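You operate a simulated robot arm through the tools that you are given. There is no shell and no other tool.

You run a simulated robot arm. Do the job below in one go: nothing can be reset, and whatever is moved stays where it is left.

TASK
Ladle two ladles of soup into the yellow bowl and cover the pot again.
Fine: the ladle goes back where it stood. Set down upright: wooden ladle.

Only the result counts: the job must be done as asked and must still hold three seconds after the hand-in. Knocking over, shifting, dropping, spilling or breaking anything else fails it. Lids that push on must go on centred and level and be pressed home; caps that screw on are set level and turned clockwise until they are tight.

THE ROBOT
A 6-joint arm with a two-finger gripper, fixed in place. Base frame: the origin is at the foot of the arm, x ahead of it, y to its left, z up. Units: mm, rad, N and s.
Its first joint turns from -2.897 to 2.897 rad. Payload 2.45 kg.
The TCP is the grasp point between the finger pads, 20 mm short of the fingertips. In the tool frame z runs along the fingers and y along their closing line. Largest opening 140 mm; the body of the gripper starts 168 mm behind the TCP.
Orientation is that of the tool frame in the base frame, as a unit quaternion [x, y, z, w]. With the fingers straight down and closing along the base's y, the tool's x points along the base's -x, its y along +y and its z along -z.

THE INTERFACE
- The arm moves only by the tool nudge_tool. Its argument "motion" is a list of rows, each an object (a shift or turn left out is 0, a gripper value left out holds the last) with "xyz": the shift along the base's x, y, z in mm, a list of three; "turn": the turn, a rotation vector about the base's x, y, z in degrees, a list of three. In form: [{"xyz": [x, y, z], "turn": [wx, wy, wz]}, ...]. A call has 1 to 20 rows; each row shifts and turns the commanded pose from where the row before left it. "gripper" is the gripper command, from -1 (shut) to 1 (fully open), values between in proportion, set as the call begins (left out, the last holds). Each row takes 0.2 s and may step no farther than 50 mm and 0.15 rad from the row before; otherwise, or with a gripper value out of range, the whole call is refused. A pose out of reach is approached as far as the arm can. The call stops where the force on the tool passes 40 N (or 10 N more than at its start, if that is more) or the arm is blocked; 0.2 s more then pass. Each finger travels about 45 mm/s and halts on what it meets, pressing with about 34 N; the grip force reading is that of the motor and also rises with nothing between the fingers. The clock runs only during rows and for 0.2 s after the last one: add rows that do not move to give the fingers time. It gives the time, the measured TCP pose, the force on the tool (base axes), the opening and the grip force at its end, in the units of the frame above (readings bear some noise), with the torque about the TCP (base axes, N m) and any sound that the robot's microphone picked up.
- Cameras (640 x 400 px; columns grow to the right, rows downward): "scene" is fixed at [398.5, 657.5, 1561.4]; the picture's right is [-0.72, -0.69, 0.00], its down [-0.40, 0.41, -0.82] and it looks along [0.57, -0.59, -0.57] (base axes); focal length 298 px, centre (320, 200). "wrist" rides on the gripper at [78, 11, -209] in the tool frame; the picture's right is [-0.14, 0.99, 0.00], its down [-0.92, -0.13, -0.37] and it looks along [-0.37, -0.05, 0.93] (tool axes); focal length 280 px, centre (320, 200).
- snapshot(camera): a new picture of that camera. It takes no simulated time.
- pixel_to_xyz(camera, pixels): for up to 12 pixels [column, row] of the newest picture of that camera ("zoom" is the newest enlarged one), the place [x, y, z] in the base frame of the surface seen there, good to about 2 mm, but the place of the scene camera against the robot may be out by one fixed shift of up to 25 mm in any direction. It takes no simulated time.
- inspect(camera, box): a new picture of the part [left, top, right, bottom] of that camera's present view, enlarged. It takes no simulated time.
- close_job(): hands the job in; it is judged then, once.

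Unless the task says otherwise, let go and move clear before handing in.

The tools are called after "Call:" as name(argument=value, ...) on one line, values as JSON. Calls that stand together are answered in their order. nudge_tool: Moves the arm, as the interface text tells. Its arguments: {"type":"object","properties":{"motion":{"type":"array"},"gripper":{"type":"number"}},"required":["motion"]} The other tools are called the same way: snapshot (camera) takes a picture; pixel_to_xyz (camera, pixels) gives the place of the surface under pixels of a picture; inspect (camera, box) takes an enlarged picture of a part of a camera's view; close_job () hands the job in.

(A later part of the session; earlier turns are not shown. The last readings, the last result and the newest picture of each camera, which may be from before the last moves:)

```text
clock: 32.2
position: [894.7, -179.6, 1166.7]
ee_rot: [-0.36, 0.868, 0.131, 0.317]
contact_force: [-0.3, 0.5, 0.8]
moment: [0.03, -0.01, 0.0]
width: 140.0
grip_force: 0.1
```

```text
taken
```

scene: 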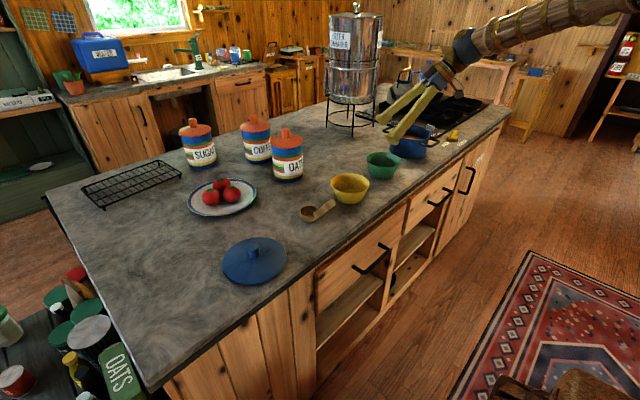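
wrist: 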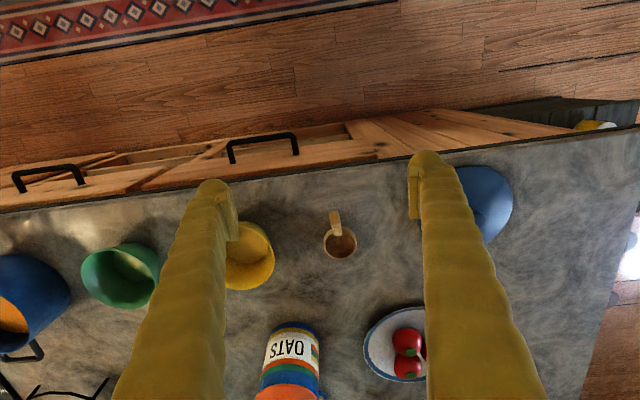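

Tilt and yaw work. Now I'll rehearse the 105° pour roll with the lip-following translation, still at height and with an empty gripper.

Call:
nudge_tool(motion=[{"xyz": [0, 10.8, 12.1], "turn": [-8.1, 0, 0]}, {"xyz": [0, 12.3, 10.5], "turn": [-8.1, 0, 0]}, {"xyz": [0, 13.8, 8.6], "turn": [-8.1, 0, 0]}, {"xyz": [0, 14.8, 6.7], "turn": [-8.1, 0, 0]}, {"xyz": [0, 15.6, 4.4], "turn": [-8.1, 0, 0]}, {"xyz": [0, 16, 2.3], "turn": [-8.1, 0, 0]}, {"xyz": [0, 16.2, -0.1], "turn": [-8.1, 0, 0]}, {"xyz": [0, 16.1, -2.4], "turn": [-8.1, 0, 0]}, {"xyz": [0, 15.5, -4.5], "turn": [-8.1, 0, 0]}, {"xyz": [0, 14.8, -6.8], "turn": [-8.1, 0, 0]}, {"xyz": [0, 13.7, -8.7], "turn": [-8.1, 0, 0]}, {"xyz": [0, 12.2, -10.6], "turn": [-8.1, 0, 0]}, {"xyz": [0, 10.7, -12.2], "turn": [-8.1, 0, 0]}, {"xyz": [0, 0, 0]}])

Call:
snapshot(camera="scene")

Call:
snapshot(camera="wrist")

```text
clock: 35.2
position: [892.7, 3.6, 1169.2]
ee_rot: [-0.47, 0.63, -0.611, -0.094]
contact_force: [-0.2, 0.1, -0.2]
moment: [-0.03, 0.01, -0.04]
width: 139.9
grip_force: 0.1
```

```text
taken
```

scene: 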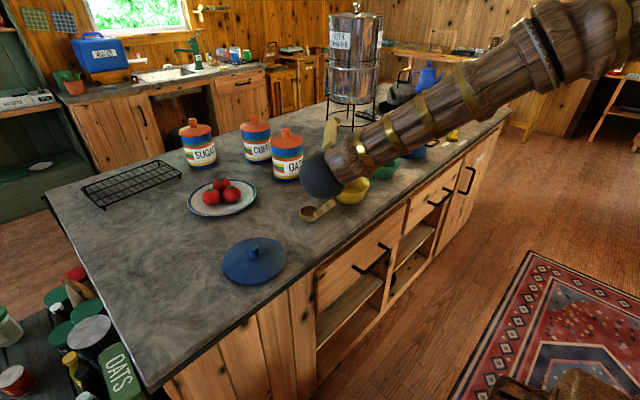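

```text
taken
```

wrist: 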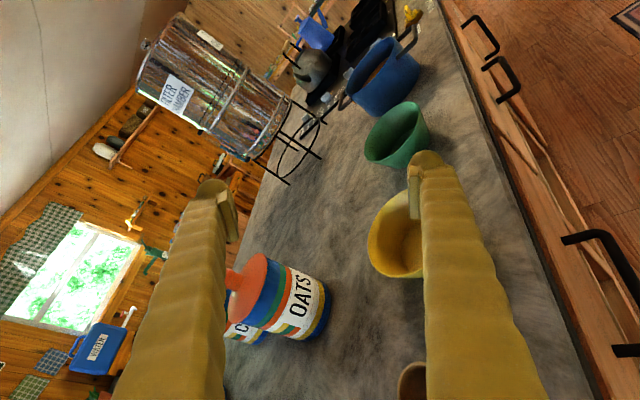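

The pouring orientation is reachable at z 1169. I'll verify it 85 mm lower with the fingers narrowed, then roll back.

Call:
nudge_tool(motion=[{"xyz": [0, 0, 0]}, {"xyz": [0, 0, 0]}, {"xyz": [0, 0, 0]}, {"xyz": [0, 0, 0]}, {"xyz": [0, 0, -42]}, {"xyz": [0, 0, -43]}, {"xyz": [0, 0, 0]}], gripper=-0.3)

Call:
snapshot(camera="scene")

```text
clock: 36.8
position: [892.4, 5.2, 1083.6]
ee_rot: [-0.47, 0.632, -0.61, -0.093]
contact_force: [-0.3, 0.2, 0.4]
moment: [0.05, 0.01, 0.01]
width: 48.8
grip_force: 0.0
```

```text
taken
```

scene: 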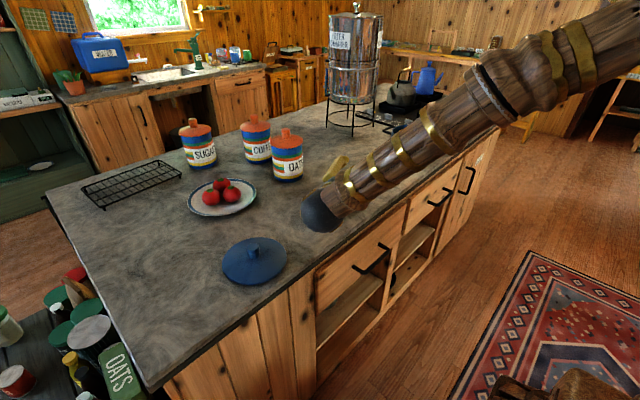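

It reaches there too, with no contact. I'll raise and roll back to the upright 40° tilt.

Call:
nudge_tool(motion=[{"xyz": [0, 0, 43]}, {"xyz": [0, 0, 42]}, {"xyz": [0, -10.7, 12.2], "turn": [8.1, 0, 0]}, {"xyz": [0, -12.2, 10.6], "turn": [8.1, 0, 0]}, {"xyz": [0, -13.7, 8.7], "turn": [8.1, 0, 0]}, {"xyz": [0, -14.8, 6.8], "turn": [8.1, 0, 0]}, {"xyz": [0, -15.5, 4.5], "turn": [8.1, 0, 0]}, {"xyz": [0, -16.1, 2.4], "turn": [8.1, 0, 0]}, {"xyz": [0, -16.2, 0.1], "turn": [8.1, 0, 0]}, {"xyz": [0, -16, -2.3], "turn": [8.1, 0, 0]}, {"xyz": [0, -15.6, -4.4], "turn": [8.1, 0, 0]}, {"xyz": [0, -14.8, -6.7], "turn": [8.1, 0, 0]}, {"xyz": [0, -13.8, -8.6], "turn": [8.1, 0, 0]}, {"xyz": [0, -12.3, -10.5], "turn": [8.1, 0, 0]}, {"xyz": [0, -10.8, -12.1], "turn": [8.1, 0, 0]}, {"xyz": [0, 0, 0]}])

Call:
nudge_tool(motion=[{"xyz": [-15, 40, 0], "turn": [0, 0, -7.2]}, {"xyz": [-15, 45, 0], "turn": [0, 0, -7.2]}, {"xyz": [-15, 45, 0], "turn": [0, 0, -7.2]}, {"xyz": [-15, 45, 0], "turn": [0, 0, -7.2]}, {"xyz": [-10, 45, -10], "turn": [0, 0, -7.2]}, {"xyz": [-5, 45, -15], "turn": [0, 0, -7]}, {"xyz": [0, 20, 0]}, {"xyz": [0, 0, 0]}])

Call:
snapshot(camera="wrist")

Call:
snapshot(camera="scene")

```text
clock: 40.2
position: [894.1, -178.6, 1172.9]
ee_rot: [-0.36, 0.867, 0.133, 0.319]
contact_force: [-0.5, -0.3, -0.9]
moment: [-0.03, -0.02, 0.02]
width: 48.7
grip_force: 0.0
```

```text
clock: 42.0
position: [817.6, 110.0, 1144.4]
ee_rot: [-0.017, 0.939, 0.006, 0.343]
contact_force: [0.5, -0.6, 0.4]
moment: [0.02, -0.02, -0.01]
width: 49.1
grip_force: 0.0
```

```text
taken
```

wrist: 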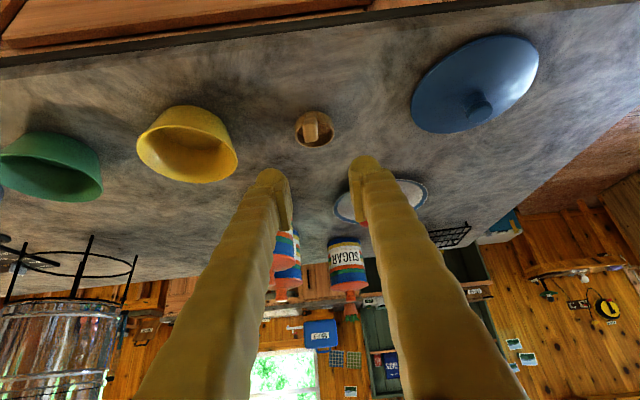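

```text
taken
```

scene: 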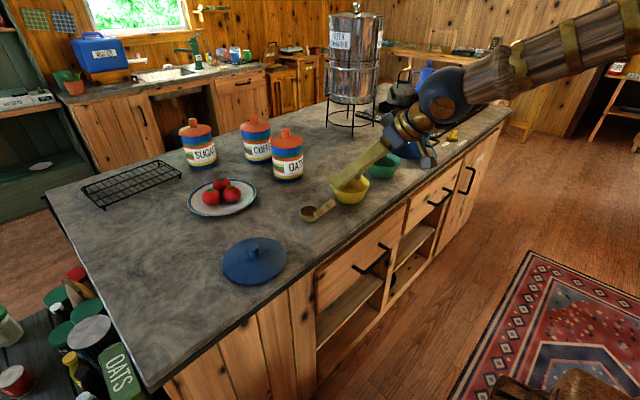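

The tool is now aligned with the handle (tilt 40°, yaw 2°), with the ladle at wrist (313,130). I'll measure the handle end from this view.

Call:
inspect(camera="wrist", box=[280, 100, 350, 155])

```text
7.27 times, centred on (315, 128) of wrist
```

zoom: 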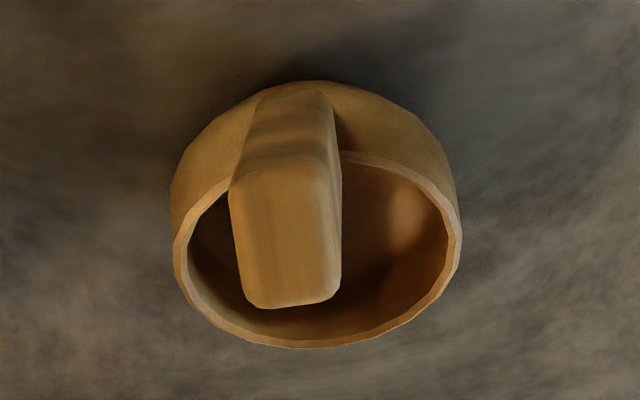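

Call:
pixel_to_xyz(camera="zoom", pixels=[[240, 230], [335, 230], [288, 190], [288, 300], [240, 185], [335, 185], [250, 300], [330, 298], [288, 240], [290, 120], [176, 250], [458, 235]])

```text
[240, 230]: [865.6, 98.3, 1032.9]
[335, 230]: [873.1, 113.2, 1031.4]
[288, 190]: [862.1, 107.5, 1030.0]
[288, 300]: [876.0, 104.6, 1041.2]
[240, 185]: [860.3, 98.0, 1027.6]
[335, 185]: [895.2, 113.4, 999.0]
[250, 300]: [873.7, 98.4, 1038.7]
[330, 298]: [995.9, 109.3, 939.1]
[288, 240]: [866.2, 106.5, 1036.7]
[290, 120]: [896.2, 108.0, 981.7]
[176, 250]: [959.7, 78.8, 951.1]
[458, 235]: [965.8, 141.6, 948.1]
```

The handle end is centred at (869,105.7,1035) with a width of about 15 mm. I'll move to a pre-grasp along the handle axis and check there.

Call:
nudge_tool(motion=[{"xyz": [6, -3, -30]}, {"xyz": [6.4, -2.5, -33]}, {"xyz": [0, 0, 0]}])

Call:
snapshot(camera="wrist")

Call:
inspect(camera="scene", box=[290, 130, 430, 230])

```text
clock: 42.8
position: [830.7, 103.7, 1084.0]
ee_rot: [-0.017, 0.939, 0.006, 0.344]
contact_force: [-0.2, -0.4, -0.8]
moment: [0.0, 0.0, 0.01]
width: 48.9
grip_force: 0.1
```

```text
taken
```

wrist: 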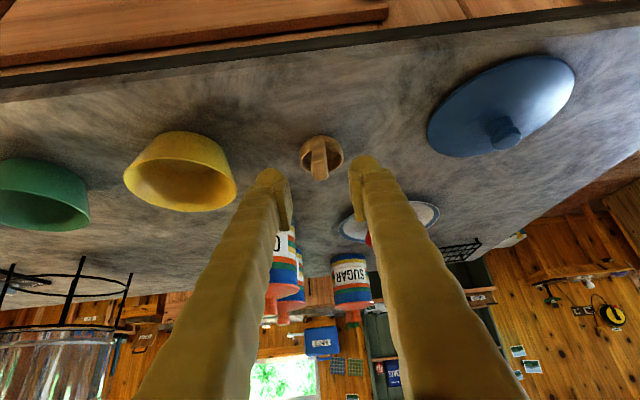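

```text
4.00 times, centred on (360, 180) of scene
```

zoom: 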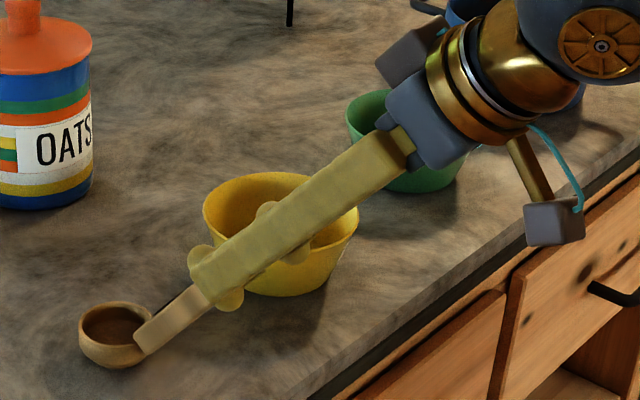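

The gripper lines up with the handle. I'll advance along the handle axis to about (881,106,1020) with the fingers still open.

Call:
nudge_tool(motion=[{"xyz": [12.7, 0.7, -16]}, {"xyz": [12.7, 0.7, -16]}, {"xyz": [12.7, 0.7, -16]}, {"xyz": [12.6, 0.6, -16]}, {"xyz": [0, 0, 0]}])

Call:
snapshot(camera="wrist")

Call:
inspect(camera="scene", box=[290, 150, 390, 230])

```text
clock: 44.0
position: [880.2, 104.8, 1017.1]
ee_rot: [-0.016, 0.939, 0.006, 0.344]
contact_force: [0.7, 0.1, -0.2]
moment: [0.01, -0.03, 0.0]
width: 49.1
grip_force: 0.0
```

```text
taken
```

wrist: 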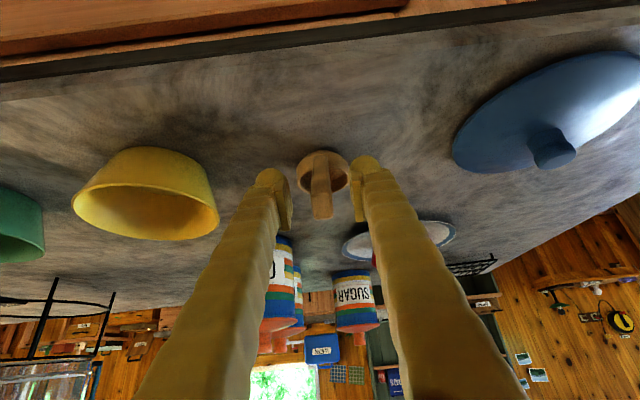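

```text
5.00 times, centred on (340, 190) of scene
```

zoom: 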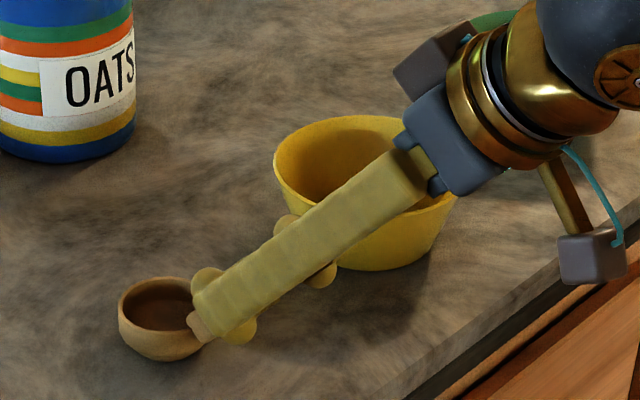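

The handle at (320,190) sits midway between the fingers. I'll take one more reading to average out noise before closing.

Call:
nudge_tool(motion=[{"xyz": [0, 0.8, 0]}, {"xyz": [0, 0, 0]}])

Call:
inspect(camera="wrist", box=[255, 140, 390, 235])

```text
clock: 44.6
position: [879.7, 105.3, 1018.0]
ee_rot: [-0.017, 0.939, 0.006, 0.343]
contact_force: [0.6, -0.2, 0.2]
moment: [0.02, -0.02, 0.0]
width: 48.8
grip_force: 0.1
```

```text
4.21 times, centred on (322, 188) of wrist
```

zoom: 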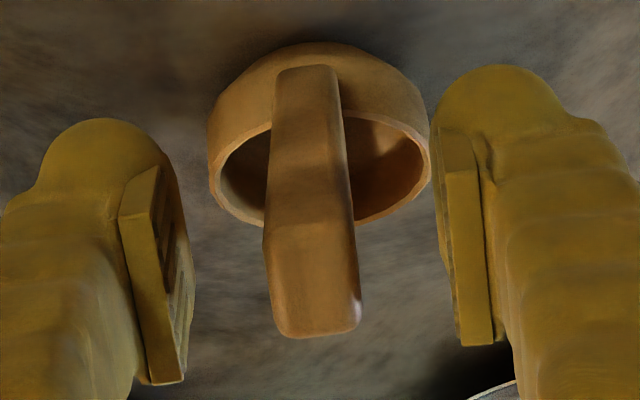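

The pads straddle the handle with near-equal gaps. I'll close on it.

Call:
nudge_tool(motion=[{"xyz": [0, -0.6, 0]}, {"xyz": [0, 0, 0]}, {"xyz": [0, 0, 0]}, {"xyz": [0, 0, 0]}, {"xyz": [0, 0, 0]}], gripper=-1)

Call:
inspect(camera="wrist", box=[255, 140, 390, 235])

Call:
inspect(camera="scene", box=[290, 150, 390, 230])

```text
clock: 45.8
position: [880.8, 104.7, 1016.6]
ee_rot: [-0.016, 0.939, 0.006, 0.343]
contact_force: [0.1, 0.3, 0.8]
moment: [-0.01, -0.07, 0.04]
width: 14.4
grip_force: 34.0
```

```text
4.21 times, centred on (322, 188) of wrist
```

zoom: 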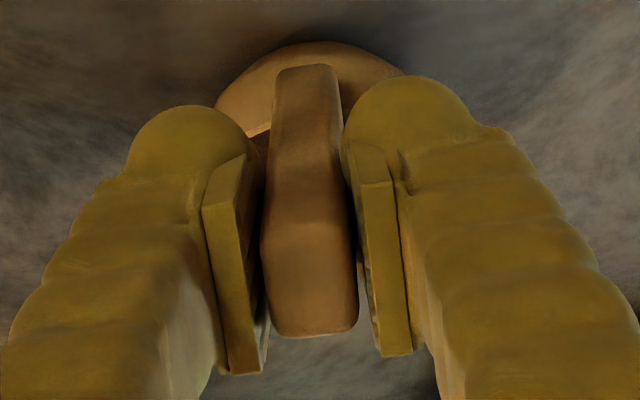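

```text
5.00 times, centred on (340, 190) of scene
```

zoom: 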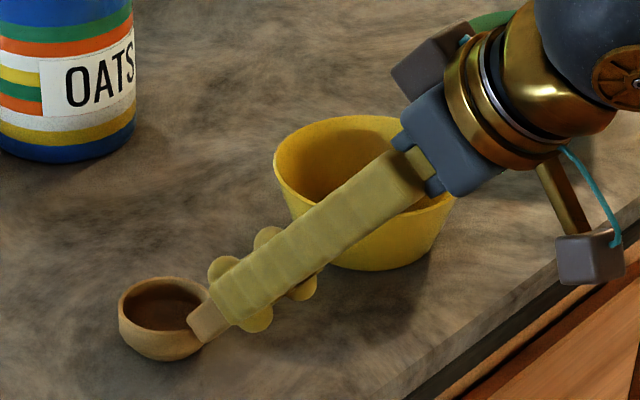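

The handle is gripped at 14.4 mm and the cup hasn't moved. I'll lift it slowly and check that it stays upright in the hand.

Call:
nudge_tool(motion=[{"xyz": [0, 0, 3]}, {"xyz": [0, 0, 7]}, {"xyz": [0, 0, 15]}, {"xyz": [0, 0, 25]}, {"xyz": [0, 0, 0]}])

Call:
snapshot(camera="wrist")

Call:
inspect(camera="scene", box=[290, 150, 390, 230])

```text
clock: 47.0
position: [882.4, 103.6, 1067.4]
ee_rot: [-0.016, 0.939, 0.006, 0.343]
contact_force: [-0.4, 0.3, -1.7]
moment: [-0.01, 0.1, -0.04]
width: 14.7
grip_force: 34.1
```

```text
taken
```

wrist: 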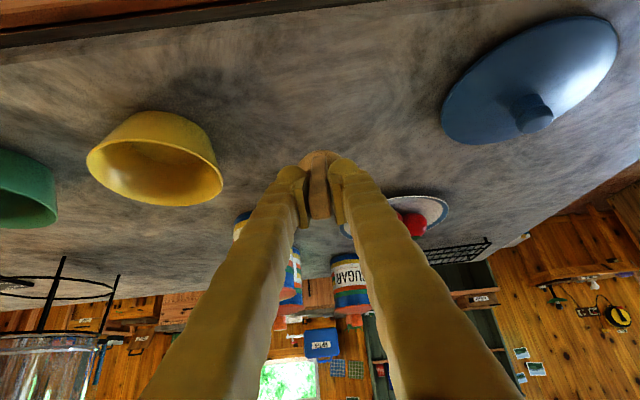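

```text
5.00 times, centred on (340, 190) of scene
```

zoom: 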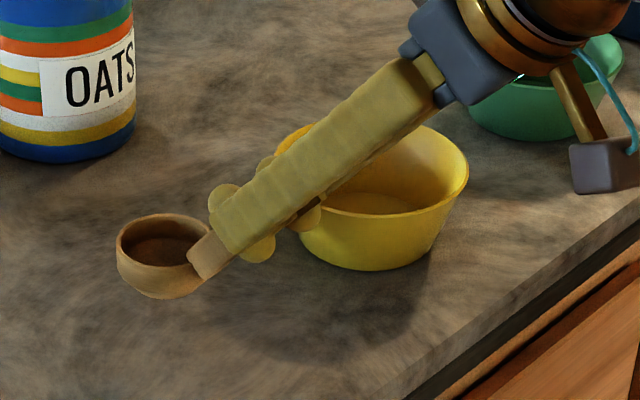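

The ladle is up 50 mm and looks upright at zoom (160,250). I'll check that the rim points are level.

Call:
pixel_to_xyz(camera="zoom", pixels=[[119, 242], [135, 224], [165, 215], [195, 219], [128, 260], [150, 268], [175, 266], [215, 255], [160, 245], [140, 290]])

```text
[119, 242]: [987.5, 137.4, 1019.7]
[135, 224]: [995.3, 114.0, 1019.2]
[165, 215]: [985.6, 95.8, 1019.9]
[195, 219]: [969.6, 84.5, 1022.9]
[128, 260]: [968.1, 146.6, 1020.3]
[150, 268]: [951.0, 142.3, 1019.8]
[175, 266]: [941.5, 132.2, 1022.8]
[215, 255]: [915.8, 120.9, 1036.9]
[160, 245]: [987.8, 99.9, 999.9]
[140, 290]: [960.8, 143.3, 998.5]
```

The rim is level within a couple of millimetres. Now I'll carry the empty ladle to above the pot, turning it to point radially outward.

Call:
nudge_tool(motion=[{"xyz": [0, 0, 40]}, {"xyz": [0, 0, 43]}, {"xyz": [4.3, -43, 0], "turn": [0, 0, -2.13]}, {"xyz": [4.3, -43, 0], "turn": [0, 0, -2.13]}, {"xyz": [4.3, -43, 0], "turn": [0, 0, -2.13]}, {"xyz": [4.3, -43, 0], "turn": [0, 0, -2.13]}, {"xyz": [4.3, -43, 0], "turn": [0, 0, -2.13]}, {"xyz": [4.3, -43, 0], "turn": [0, 0, -2.13]}, {"xyz": [4.3, -43, 0], "turn": [0, 0, -2.13]}, {"xyz": [4.3, -43, 0], "turn": [0, 0, -2.13]}, {"xyz": [4.3, -43, 0], "turn": [0, 0, -2.13]}, {"xyz": [4.3, -43, 0], "turn": [0, 0, -2.13]}, {"xyz": [4.3, -43, 0], "turn": [0, 0, -2.13]}, {"xyz": [4.3, -43, 0], "turn": [0, 0, -2.13]}, {"xyz": [4.3, -43, 0], "turn": [0, 0, -2.13]}, {"xyz": [4.3, -43, 0], "turn": [0, 0, -2.13]}, {"xyz": [4.3, -43, 0], "turn": [0, 0, -2.13]}, {"xyz": [0, 0, 0]}])

Call:
snapshot(camera="wrist")

Call:
inspect(camera="scene", box=[350, 70, 480, 170])

```text
clock: 50.8
position: [942.7, -542.5, 1148.6]
ee_rot: [0.244, 0.907, -0.089, 0.332]
contact_force: [0.3, -0.5, -0.1]
moment: [0.01, 0.06, 0.05]
width: 14.8
grip_force: 34.2
```

```text
taken
```

wrist: 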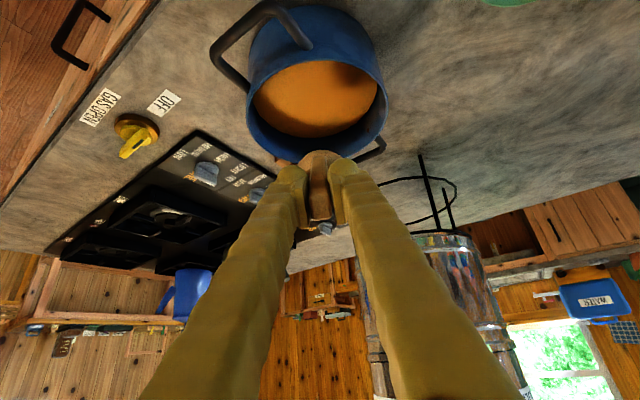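

```text
4.00 times, centred on (415, 120) of scene
```

zoom: 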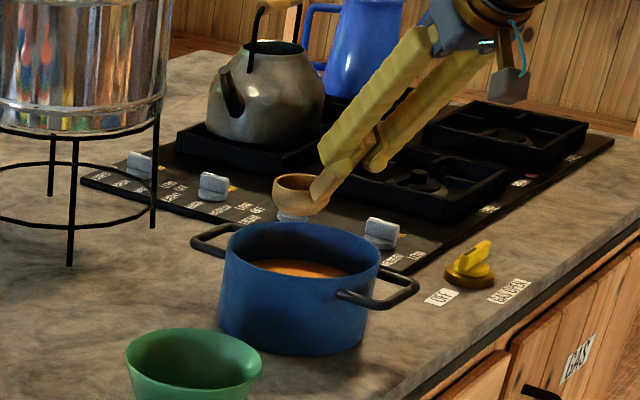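

The ladle is above the pot. I'll measure the pot rim and soup again from this clear wrist view.

Call:
inspect(camera="wrist", box=[220, 0, 410, 175])

Call:
pixel_to_xyz(camera="wrist", pixels=[[246, 85], [251, 90], [386, 92], [381, 95], [300, 158], [285, 155], [315, 100], [320, 70], [318, 38], [300, 50], [340, 155], [270, 140]])

```text
2.29 times, centred on (315, 88) of wrist
```

zoom: 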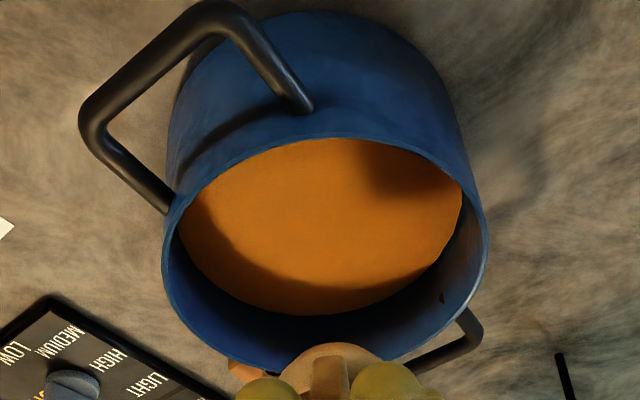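

```text
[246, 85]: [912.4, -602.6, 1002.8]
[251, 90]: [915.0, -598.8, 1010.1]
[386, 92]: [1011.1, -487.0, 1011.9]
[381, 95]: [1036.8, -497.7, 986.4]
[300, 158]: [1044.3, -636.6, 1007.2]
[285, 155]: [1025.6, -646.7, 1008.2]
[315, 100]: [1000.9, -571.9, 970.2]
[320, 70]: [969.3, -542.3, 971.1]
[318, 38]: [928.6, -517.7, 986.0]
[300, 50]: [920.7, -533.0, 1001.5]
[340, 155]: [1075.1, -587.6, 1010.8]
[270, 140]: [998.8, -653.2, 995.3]
```

Call:
pixel_to_xyz(camera="zoom", pixels=[[320, 136], [250, 155], [200, 188], [165, 260], [168, 290], [200, 340], [480, 200], [487, 240], [470, 295], [430, 345], [400, 150], [250, 362]])

```text
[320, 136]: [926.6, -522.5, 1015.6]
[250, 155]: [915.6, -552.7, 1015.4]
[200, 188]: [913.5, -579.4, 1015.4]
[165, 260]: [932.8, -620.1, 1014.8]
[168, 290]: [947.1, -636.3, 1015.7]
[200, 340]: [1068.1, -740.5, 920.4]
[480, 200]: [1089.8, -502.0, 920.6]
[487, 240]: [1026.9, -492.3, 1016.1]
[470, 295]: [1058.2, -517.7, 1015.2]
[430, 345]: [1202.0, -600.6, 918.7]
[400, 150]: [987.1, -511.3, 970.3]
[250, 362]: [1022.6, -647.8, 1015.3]
```

The pot rim is centred near (995,-570) with inner radius about 79 and rim z 1015. I'll check the cup's position against the pot in the scene camera.

Call:
inspect(camera="scene", box=[385, 95, 465, 160])

```text
6.15 times, centred on (425, 128) of scene
```

zoom: 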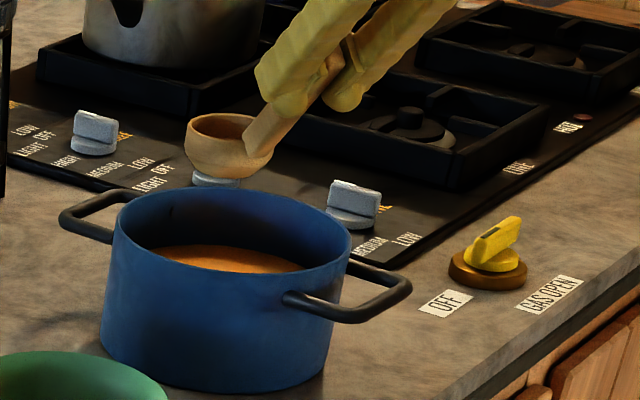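

Call:
pixel_to_xyz(camera="zoom", pixels=[[187, 130], [205, 117], [230, 115], [195, 143], [225, 151], [122, 215], [115, 240], [230, 189], [340, 225], [348, 245], [230, 275], [300, 200]])

```text
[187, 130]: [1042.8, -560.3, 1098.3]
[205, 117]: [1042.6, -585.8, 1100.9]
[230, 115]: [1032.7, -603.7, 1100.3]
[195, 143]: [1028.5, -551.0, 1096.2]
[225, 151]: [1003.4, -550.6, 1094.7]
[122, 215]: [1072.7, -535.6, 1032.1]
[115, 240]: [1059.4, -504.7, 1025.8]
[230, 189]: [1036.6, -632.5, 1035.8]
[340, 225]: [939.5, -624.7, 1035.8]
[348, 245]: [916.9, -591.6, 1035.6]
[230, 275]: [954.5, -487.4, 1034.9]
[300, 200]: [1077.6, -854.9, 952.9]
```

The cup sits about 26 mm outward from the pot centre. I'll nudge it 5 mm further out, then lower slowly into the soup, stopping just above the surface first.

Call:
nudge_tool(motion=[{"xyz": [4.5, -2.5, -5]}, {"xyz": [0, 0, -20]}, {"xyz": [0, 0, -20]}, {"xyz": [0, 0, -15]}, {"xyz": [0, 0, -10]}, {"xyz": [0, 0, 0]}])

Call:
snapshot(camera="wrist")

Call:
inspect(camera="scene", box=[385, 95, 465, 160])

```text
clock: 52.2
position: [950.4, -543.0, 1080.1]
ee_rot: [0.243, 0.907, -0.089, 0.332]
contact_force: [-0.9, 0.4, -0.4]
moment: [0.06, 0.1, 0.02]
width: 14.5
grip_force: 33.9
```

```text
taken
```

wrist: 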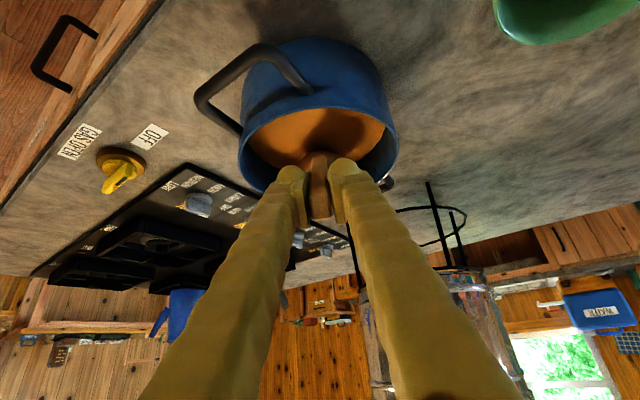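

```text
6.15 times, centred on (425, 128) of scene
```

zoom: 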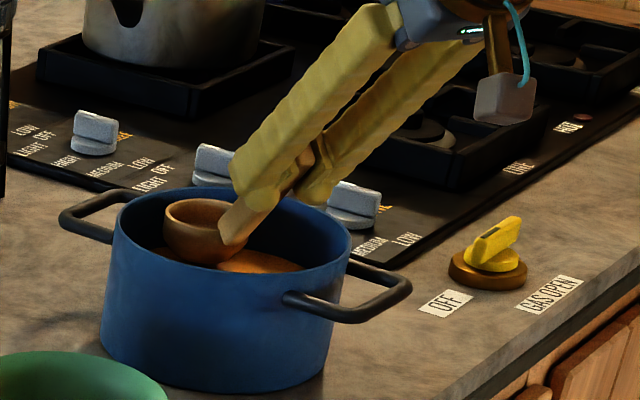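

The cup is inside the pot just above the soup, with clearance all round. I'll lower it until its rim is about 8 mm under the surface and wait.

Call:
nudge_tool(motion=[{"xyz": [0, 0, -8]}, {"xyz": [0, 0, -8]}, {"xyz": [0, 0, -8]}, {"xyz": [0, 0, -8]}, {"xyz": [0, 0, -8]}, {"xyz": [0, 0, -8]}, {"xyz": [0, 0, 0]}, {"xyz": [0, 0, 0]}, {"xyz": [0, 0, 0]}])

Call:
snapshot(camera="wrist")

Call:
inspect(camera="scene", box=[385, 95, 465, 160])

```text
clock: 54.2
position: [952.8, -542.5, 1031.4]
ee_rot: [0.242, 0.907, -0.088, 0.332]
contact_force: [-0.6, -0.3, 10.9]
moment: [-0.41, -0.67, 0.02]
width: 15.0
grip_force: 34.2
```

```text
taken
```

wrist: 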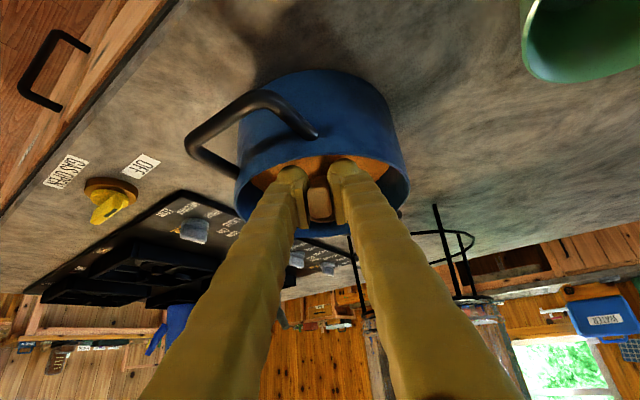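

```text
6.15 times, centred on (425, 128) of scene
```

zoom: 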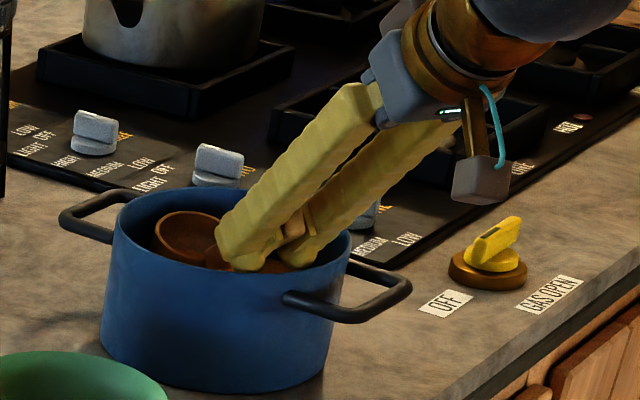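

The 10.9 N upward force acting 72 mm out means the cup bottom has touched the pot floor. I'll ease up 2 mm and check rim height against the soup.

Call:
nudge_tool(motion=[{"xyz": [0, 0, 2]}, {"xyz": [0, 0, 0]}])

Call:
inspect(camera="scene", box=[398, 115, 442, 145])

```text
clock: 54.8
position: [951.4, -543.4, 1034.0]
ee_rot: [0.244, 0.907, -0.089, 0.332]
contact_force: [0.2, 0.0, -1.8]
moment: [0.08, 0.14, 0.01]
width: 14.6
grip_force: 34.0
```

```text
13.33 times, centred on (420, 130) of scene
```

zoom: 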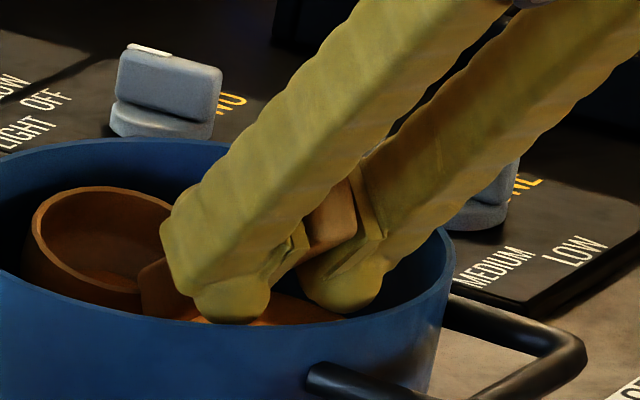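

Call:
pixel_to_xyz(camera="zoom", pixels=[[38, 215], [100, 189], [160, 205], [60, 265], [130, 290], [100, 240], [25, 270], [290, 308], [220, 322], [10, 300], [330, 225], [155, 285]])

```text
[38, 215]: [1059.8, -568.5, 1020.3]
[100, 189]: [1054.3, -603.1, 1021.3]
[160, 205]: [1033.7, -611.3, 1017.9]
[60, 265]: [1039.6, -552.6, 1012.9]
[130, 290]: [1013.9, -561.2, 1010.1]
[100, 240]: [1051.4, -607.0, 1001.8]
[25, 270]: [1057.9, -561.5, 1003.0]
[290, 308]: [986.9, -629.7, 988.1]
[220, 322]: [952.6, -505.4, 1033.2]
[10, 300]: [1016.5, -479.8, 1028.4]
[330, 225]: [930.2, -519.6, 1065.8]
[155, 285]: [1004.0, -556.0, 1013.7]
```

The cup rim reads about 995 and is tilted outward-up, so the ladle swivelled about 14° in the grip after meeting something firm at z≈955. I'll raise it clear and look at what it met.

Call:
nudge_tool(motion=[{"xyz": [-2, 1, 8]}, {"xyz": [-3, 2, 15]}, {"xyz": [-3, 2, 20]}, {"xyz": [0, 0, 25]}, {"xyz": [0, 0, 30]}, {"xyz": [0, 0, 0]}])

Call:
snapshot(camera="wrist")

Call:
inspect(camera="scene", box=[385, 85, 465, 150])

```text
clock: 56.2
position: [943.2, -539.7, 1134.0]
ee_rot: [0.243, 0.907, -0.089, 0.332]
contact_force: [-0.6, -0.4, -1.3]
moment: [0.04, 0.11, -0.01]
width: 14.8
grip_force: 34.0
```

```text
taken
```

wrist: 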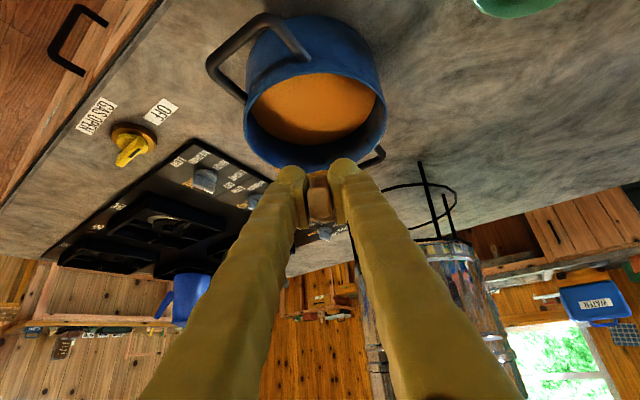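

```text
6.15 times, centred on (425, 118) of scene
```

zoom: 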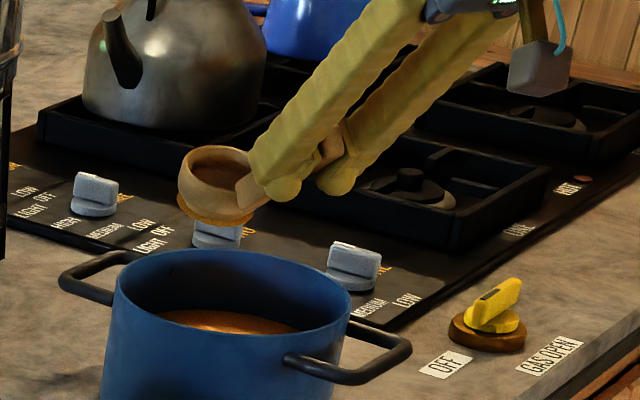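

The ladle's base now carries an orange soup film at zoom (215,215), so it did dip, but only partway. I'll zoom in on it and on the pot interior.

Call:
inspect(camera="scene", box=[402, 100, 428, 118])

Call:
inspect(camera="wrist", box=[230, 0, 410, 180])

```text
16.00 times, centred on (415, 109) of scene
```

zoom: 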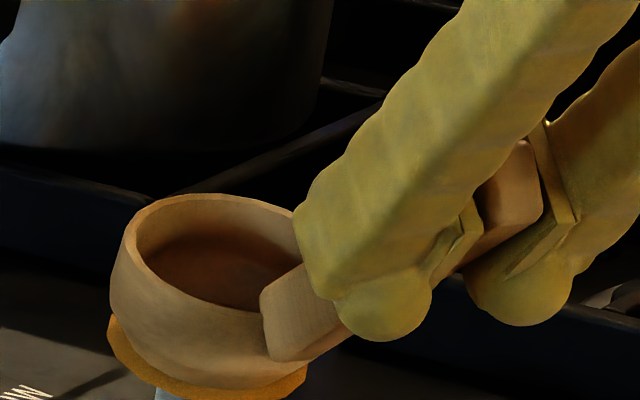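

```text
2.22 times, centred on (320, 90) of wrist
```

zoom: 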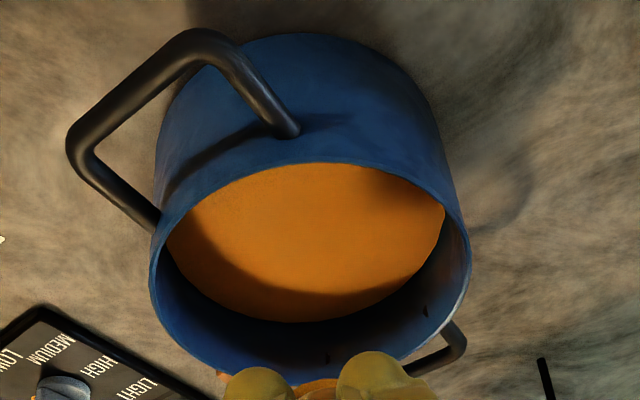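

Call:
inspect(camera="scene", box=[402, 102, 428, 120])

Call:
pixel_to_xyz(camera="zoom", pixels=[[110, 300], [125, 325], [160, 345], [210, 355], [260, 352], [300, 335], [130, 230], [180, 160], [250, 165], [220, 230], [200, 290], [165, 270]])

```text
16.00 times, centred on (415, 111) of scene
```

zoom: 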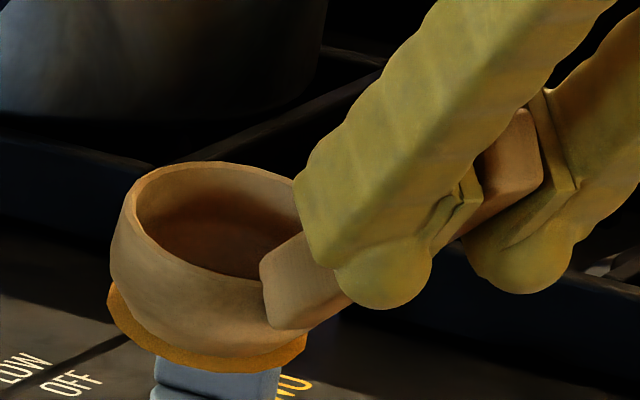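

```text
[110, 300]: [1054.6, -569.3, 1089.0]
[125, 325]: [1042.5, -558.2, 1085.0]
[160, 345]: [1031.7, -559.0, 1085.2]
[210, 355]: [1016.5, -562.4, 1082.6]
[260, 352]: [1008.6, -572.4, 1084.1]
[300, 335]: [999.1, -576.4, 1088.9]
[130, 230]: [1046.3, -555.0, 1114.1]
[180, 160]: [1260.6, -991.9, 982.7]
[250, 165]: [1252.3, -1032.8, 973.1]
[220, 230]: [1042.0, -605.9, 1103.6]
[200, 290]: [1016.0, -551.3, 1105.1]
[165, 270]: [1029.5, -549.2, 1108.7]
```

The orange ring is a disc around the cup base at about 27 mm below the rim, which suggests only a little soup is in or on it. I'll measure the rim tilt precisely to re-level the ladle.

Call:
pixel_to_xyz(camera="zoom", pixels=[[131, 205], [140, 186], [155, 174], [180, 166], [220, 165], [260, 171], [132, 222], [142, 240], [165, 258], [200, 270], [235, 277], [258, 280]])

```text
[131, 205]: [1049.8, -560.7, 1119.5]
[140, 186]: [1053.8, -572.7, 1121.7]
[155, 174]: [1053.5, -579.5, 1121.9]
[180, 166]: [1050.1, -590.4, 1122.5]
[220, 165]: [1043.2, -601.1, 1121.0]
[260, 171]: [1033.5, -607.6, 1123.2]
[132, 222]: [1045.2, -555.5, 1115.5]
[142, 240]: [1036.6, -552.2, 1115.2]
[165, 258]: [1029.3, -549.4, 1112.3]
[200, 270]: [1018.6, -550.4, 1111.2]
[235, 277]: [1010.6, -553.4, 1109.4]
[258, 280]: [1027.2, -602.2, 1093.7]
```

The cup is tilted about 14° outward-up. I'll counter-rotate the tool by 14° to level it, then probe the soup gently in small steps.

Call:
nudge_tool(motion=[{"turn": [3.48, 6.08, 0]}, {"turn": [3.48, 6.08, 0]}, {"xyz": [0, 0, 0]}])

Call:
inspect(camera="scene", box=[398, 100, 434, 125])

```text
clock: 57.0
position: [942.6, -538.4, 1133.4]
ee_rot: [0.252, 0.941, -0.059, 0.218]
contact_force: [0.8, 0.0, -1.2]
moment: [0.08, 0.1, -0.01]
width: 14.7
grip_force: 33.7
```

```text
16.00 times, centred on (416, 112) of scene
```

zoom: 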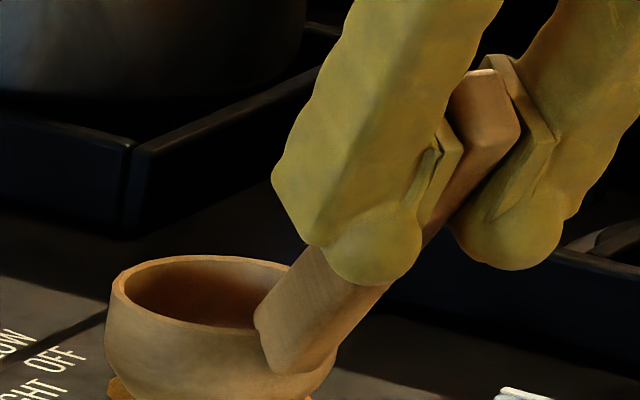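

Call:
inspect(camera="scene", box=[396, 106, 432, 131])

Call:
pixel_to_xyz(camera="zoom", pixels=[[140, 195], [150, 178], [180, 165], [230, 160], [280, 165], [145, 215], [170, 228], [210, 238], [250, 245], [150, 300], [200, 325], [280, 310]])

```text
16.00 times, centred on (414, 118) of scene
```

zoom: 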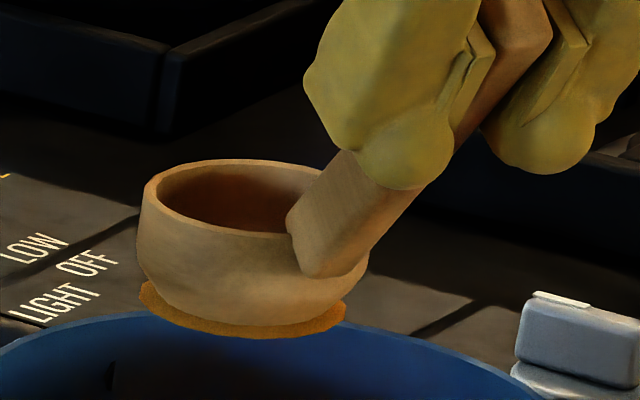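

```text
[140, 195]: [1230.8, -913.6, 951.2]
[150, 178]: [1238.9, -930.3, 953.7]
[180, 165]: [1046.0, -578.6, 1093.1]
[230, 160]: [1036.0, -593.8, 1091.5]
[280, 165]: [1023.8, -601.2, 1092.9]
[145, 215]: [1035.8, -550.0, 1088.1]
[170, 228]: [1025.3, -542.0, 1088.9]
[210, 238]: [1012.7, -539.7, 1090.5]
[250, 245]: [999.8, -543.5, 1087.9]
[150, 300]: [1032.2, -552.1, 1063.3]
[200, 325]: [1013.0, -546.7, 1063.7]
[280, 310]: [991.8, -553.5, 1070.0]
```

The cup is now level within a couple of degrees. I'll go down to just above the soup (TCP 1075), then probe in 4 mm steps watching the force.

Call:
nudge_tool(motion=[{"xyz": [4.3, -2.5, -10]}, {"xyz": [0, 0, -20]}, {"xyz": [0, 0, -18]}, {"xyz": [0, 0, -10]}, {"xyz": [0, 0, 0]}])

Call:
nudge_tool(motion=[{"xyz": [0, 0, -4]}, {"xyz": [0, 0, 0]}])

Call:
nudge_tool(motion=[{"xyz": [0, 0, -4]}, {"xyz": [0, 0, 0]}])

Call:
inspect(camera="scene", box=[390, 105, 450, 150])

```text
clock: 58.2
position: [947.7, -540.4, 1074.2]
ee_rot: [0.252, 0.941, -0.058, 0.219]
contact_force: [-0.1, -0.3, -1.1]
moment: [0.08, 0.13, 0.03]
width: 14.8
grip_force: 33.6
```

```text
clock: 58.8
position: [947.2, -539.8, 1070.7]
ee_rot: [0.251, 0.941, -0.058, 0.219]
contact_force: [-0.6, -0.1, -1.6]
moment: [0.04, 0.1, 0.03]
width: 14.6
grip_force: 33.8
```

```text
clock: 59.4
position: [947.5, -540.2, 1066.4]
ee_rot: [0.252, 0.941, -0.058, 0.218]
contact_force: [-0.1, 0.9, -1.7]
moment: [0.04, 0.12, 0.02]
width: 14.7
grip_force: 33.4
```

```text
8.89 times, centred on (420, 128) of scene
```

zoom: 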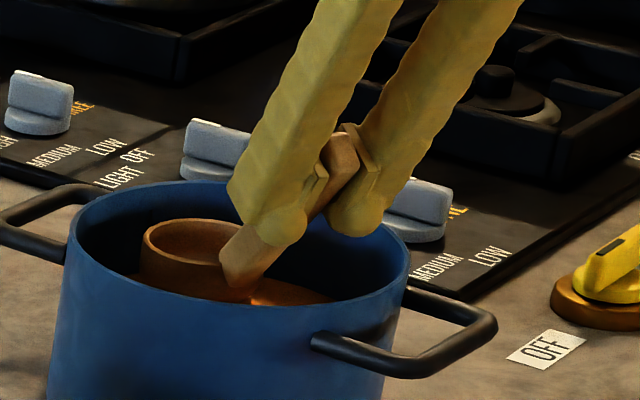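

No resistance yet with the cup base at the surface. I'll continue in small steps.

Call:
nudge_tool(motion=[{"xyz": [0, 0, -4]}, {"xyz": [0, 0, 0]}])

Call:
nudge_tool(motion=[{"xyz": [0, 0, -4]}, {"xyz": [0, 0, 0]}])

Call:
nudge_tool(motion=[{"xyz": [0, 0, -3]}, {"xyz": [0, 0, 0]}])

Call:
inspect(camera="scene", box=[390, 105, 450, 150])

```text
clock: 60.0
position: [945.8, -539.7, 1061.0]
ee_rot: [0.252, 0.941, -0.058, 0.218]
contact_force: [-0.3, -0.2, -2.2]
moment: [0.06, 0.12, 0.02]
width: 15.0
grip_force: 34.0
```

```text
clock: 60.6
position: [946.5, -540.8, 1058.0]
ee_rot: [0.251, 0.941, -0.058, 0.219]
contact_force: [-0.5, 0.2, -1.4]
moment: [0.02, 0.16, -0.02]
width: 14.7
grip_force: 34.3
```

```text
clock: 61.2
position: [946.1, -539.6, 1055.0]
ee_rot: [0.252, 0.941, -0.059, 0.219]
contact_force: [-0.1, 0.7, -1.9]
moment: [0.03, 0.08, -0.01]
width: 14.8
grip_force: 34.0
```

```text
8.89 times, centred on (420, 128) of scene
```

zoom: 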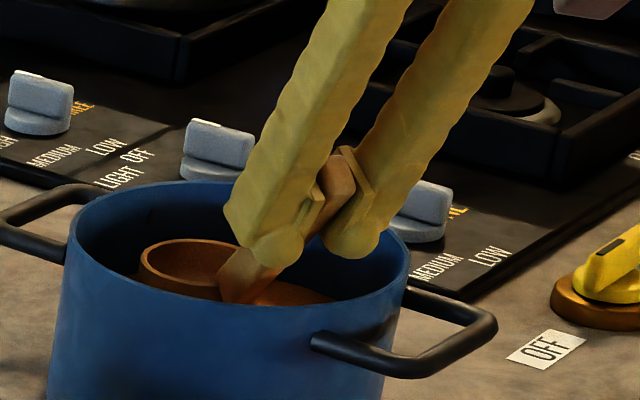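

Still no resistance at base z≈958, and the cup is sinking into the soup. I'll keep going in 3 mm steps.

Call:
nudge_tool(motion=[{"xyz": [0, 0, -3]}, {"xyz": [0, 0, 0]}])

Call:
nudge_tool(motion=[{"xyz": [0, 0, -3]}, {"xyz": [0, 0, 0]}])

Call:
nudge_tool(motion=[{"xyz": [0, 0, -3]}, {"xyz": [0, 0, 0]}])

Call:
inspect(camera="scene", box=[390, 105, 450, 150])

```text
clock: 61.8
position: [947.9, -540.8, 1052.1]
ee_rot: [0.251, 0.941, -0.058, 0.219]
contact_force: [0.2, 0.0, -1.6]
moment: [0.04, 0.12, -0.02]
width: 14.8
grip_force: 33.9
```

```text
clock: 62.4
position: [946.7, -540.5, 1049.9]
ee_rot: [0.251, 0.941, -0.058, 0.219]
contact_force: [-3.5, 0.5, 6.8]
moment: [-0.22, -0.44, -0.09]
width: 15.0
grip_force: 34.6
```

```text
clock: 63.0
position: [946.2, -539.9, 1049.0]
ee_rot: [0.251, 0.941, -0.059, 0.22]
contact_force: [-11.4, 5.1, 28.6]
moment: [-0.32, -0.56, 0.01]
width: 14.7
grip_force: 34.5
```

```text
8.89 times, centred on (420, 128) of scene
```

zoom: 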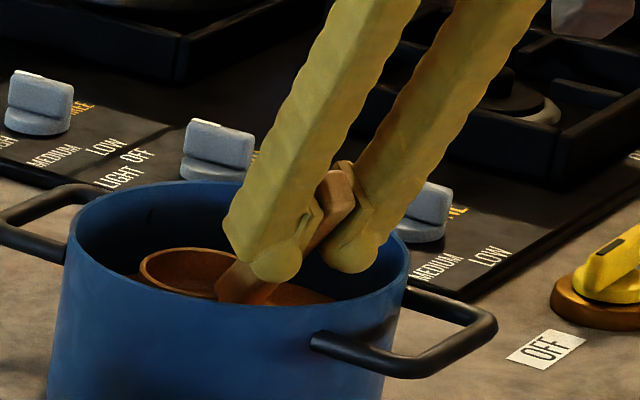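

Firm contact begins at TCP≈1050, i.e. cup base z≈953, so the pot's real floor leaves only about 18 mm of soup. I'll ease off 2 mm and look inside the cup.

Call:
nudge_tool(motion=[{"xyz": [0, 0, 3]}, {"xyz": [0, 0, 0]}])

Call:
inspect(camera="scene", box=[400, 118, 430, 142])

Call:
pixel_to_xyz(camera="zoom", pixels=[[150, 180], [180, 210], [200, 190], [220, 180], [170, 165], [230, 165], [120, 190], [130, 215], [200, 240], [240, 250], [400, 245], [330, 260]])

```text
clock: 63.6
position: [945.7, -540.0, 1048.3]
ee_rot: [0.251, 0.941, -0.058, 0.218]
contact_force: [2.7, 0.0, 3.7]
moment: [-0.22, -0.48, 0.07]
width: 14.6
grip_force: 33.7
```

```text
16.00 times, centred on (415, 130) of scene
```

zoom: 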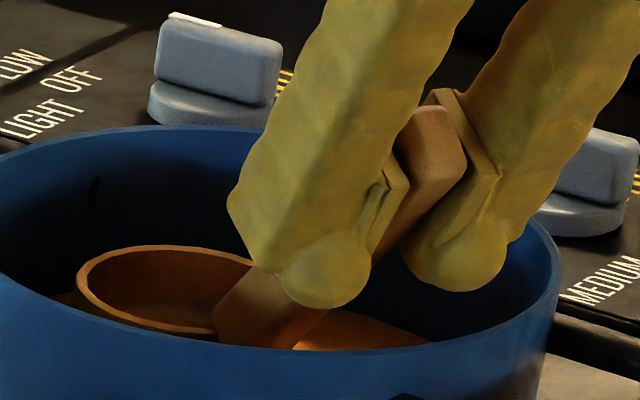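

```text
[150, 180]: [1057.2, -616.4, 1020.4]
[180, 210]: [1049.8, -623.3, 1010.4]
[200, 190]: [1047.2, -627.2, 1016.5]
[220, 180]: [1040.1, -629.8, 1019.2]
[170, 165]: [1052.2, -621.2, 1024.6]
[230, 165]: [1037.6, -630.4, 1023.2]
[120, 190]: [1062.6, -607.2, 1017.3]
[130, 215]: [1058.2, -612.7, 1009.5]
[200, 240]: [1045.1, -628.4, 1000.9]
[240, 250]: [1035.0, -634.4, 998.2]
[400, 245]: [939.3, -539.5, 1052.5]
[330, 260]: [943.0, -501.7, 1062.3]
```

Call:
pixel_to_xyz(camera="zoom", pixels=[[80, 272], [110, 254], [150, 248], [200, 250], [90, 297], [120, 315], [160, 326], [200, 333], [170, 290], [130, 285], [66, 297], [380, 335]])

```text
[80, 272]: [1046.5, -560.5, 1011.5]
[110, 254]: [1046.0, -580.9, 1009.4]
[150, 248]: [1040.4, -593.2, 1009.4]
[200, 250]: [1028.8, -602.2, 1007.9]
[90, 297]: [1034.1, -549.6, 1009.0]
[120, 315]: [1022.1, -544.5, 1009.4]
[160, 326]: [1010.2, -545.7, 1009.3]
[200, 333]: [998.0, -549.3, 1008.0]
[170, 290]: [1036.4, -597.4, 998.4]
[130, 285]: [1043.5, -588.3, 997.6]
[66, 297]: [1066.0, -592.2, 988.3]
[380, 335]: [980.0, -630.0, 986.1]
```

The rim now sits level at about z 989, roughly 20 mm above the soup, so it can't submerge upright here. I'll lift out and see whether the cup holds anything.

Call:
nudge_tool(motion=[{"xyz": [0, 0, 5]}, {"xyz": [0, 0, 10]}, {"xyz": [0, 0, 20]}, {"xyz": [0, 0, 25]}, {"xyz": [0, 0, 25]}, {"xyz": [0, 0, 0]}])

Call:
inspect(camera="scene", box=[396, 103, 432, 128])

Call:
snapshot(camera="wrist")

Call:
pixel_to_xyz(camera="wrist", pixels=[[315, 90], [300, 80], [335, 90], [290, 100], [320, 110], [300, 120]])

```text
clock: 65.0
position: [947.2, -542.7, 1133.9]
ee_rot: [0.252, 0.941, -0.058, 0.219]
contact_force: [0.3, -0.2, -1.4]
moment: [0.02, 0.12, 0.0]
width: 14.6
grip_force: 33.6
```

```text
16.00 times, centred on (414, 116) of scene
```

zoom: 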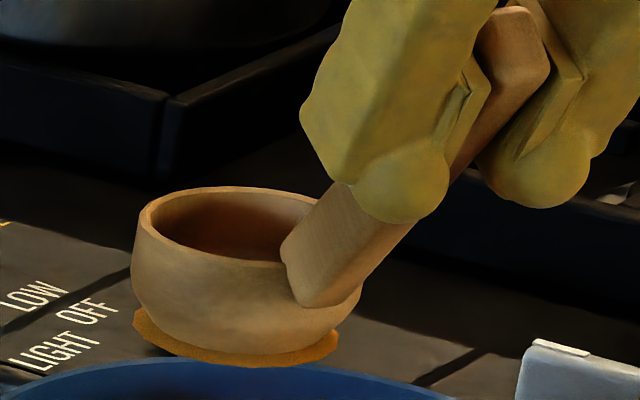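

```text
taken
```

wrist: 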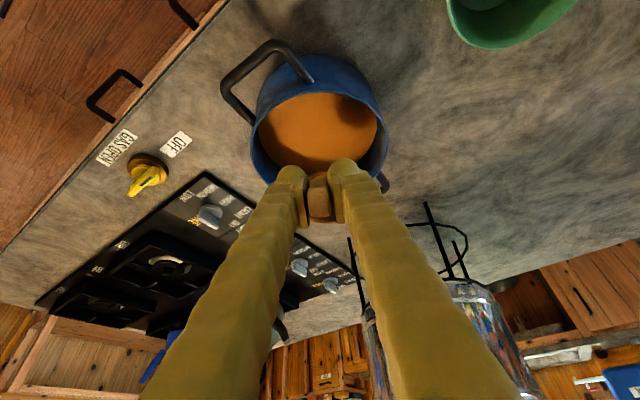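

```text
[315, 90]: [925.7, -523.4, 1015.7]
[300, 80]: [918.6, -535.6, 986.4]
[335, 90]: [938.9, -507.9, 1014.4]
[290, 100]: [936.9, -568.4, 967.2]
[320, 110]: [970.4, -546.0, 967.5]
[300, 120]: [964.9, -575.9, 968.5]
```

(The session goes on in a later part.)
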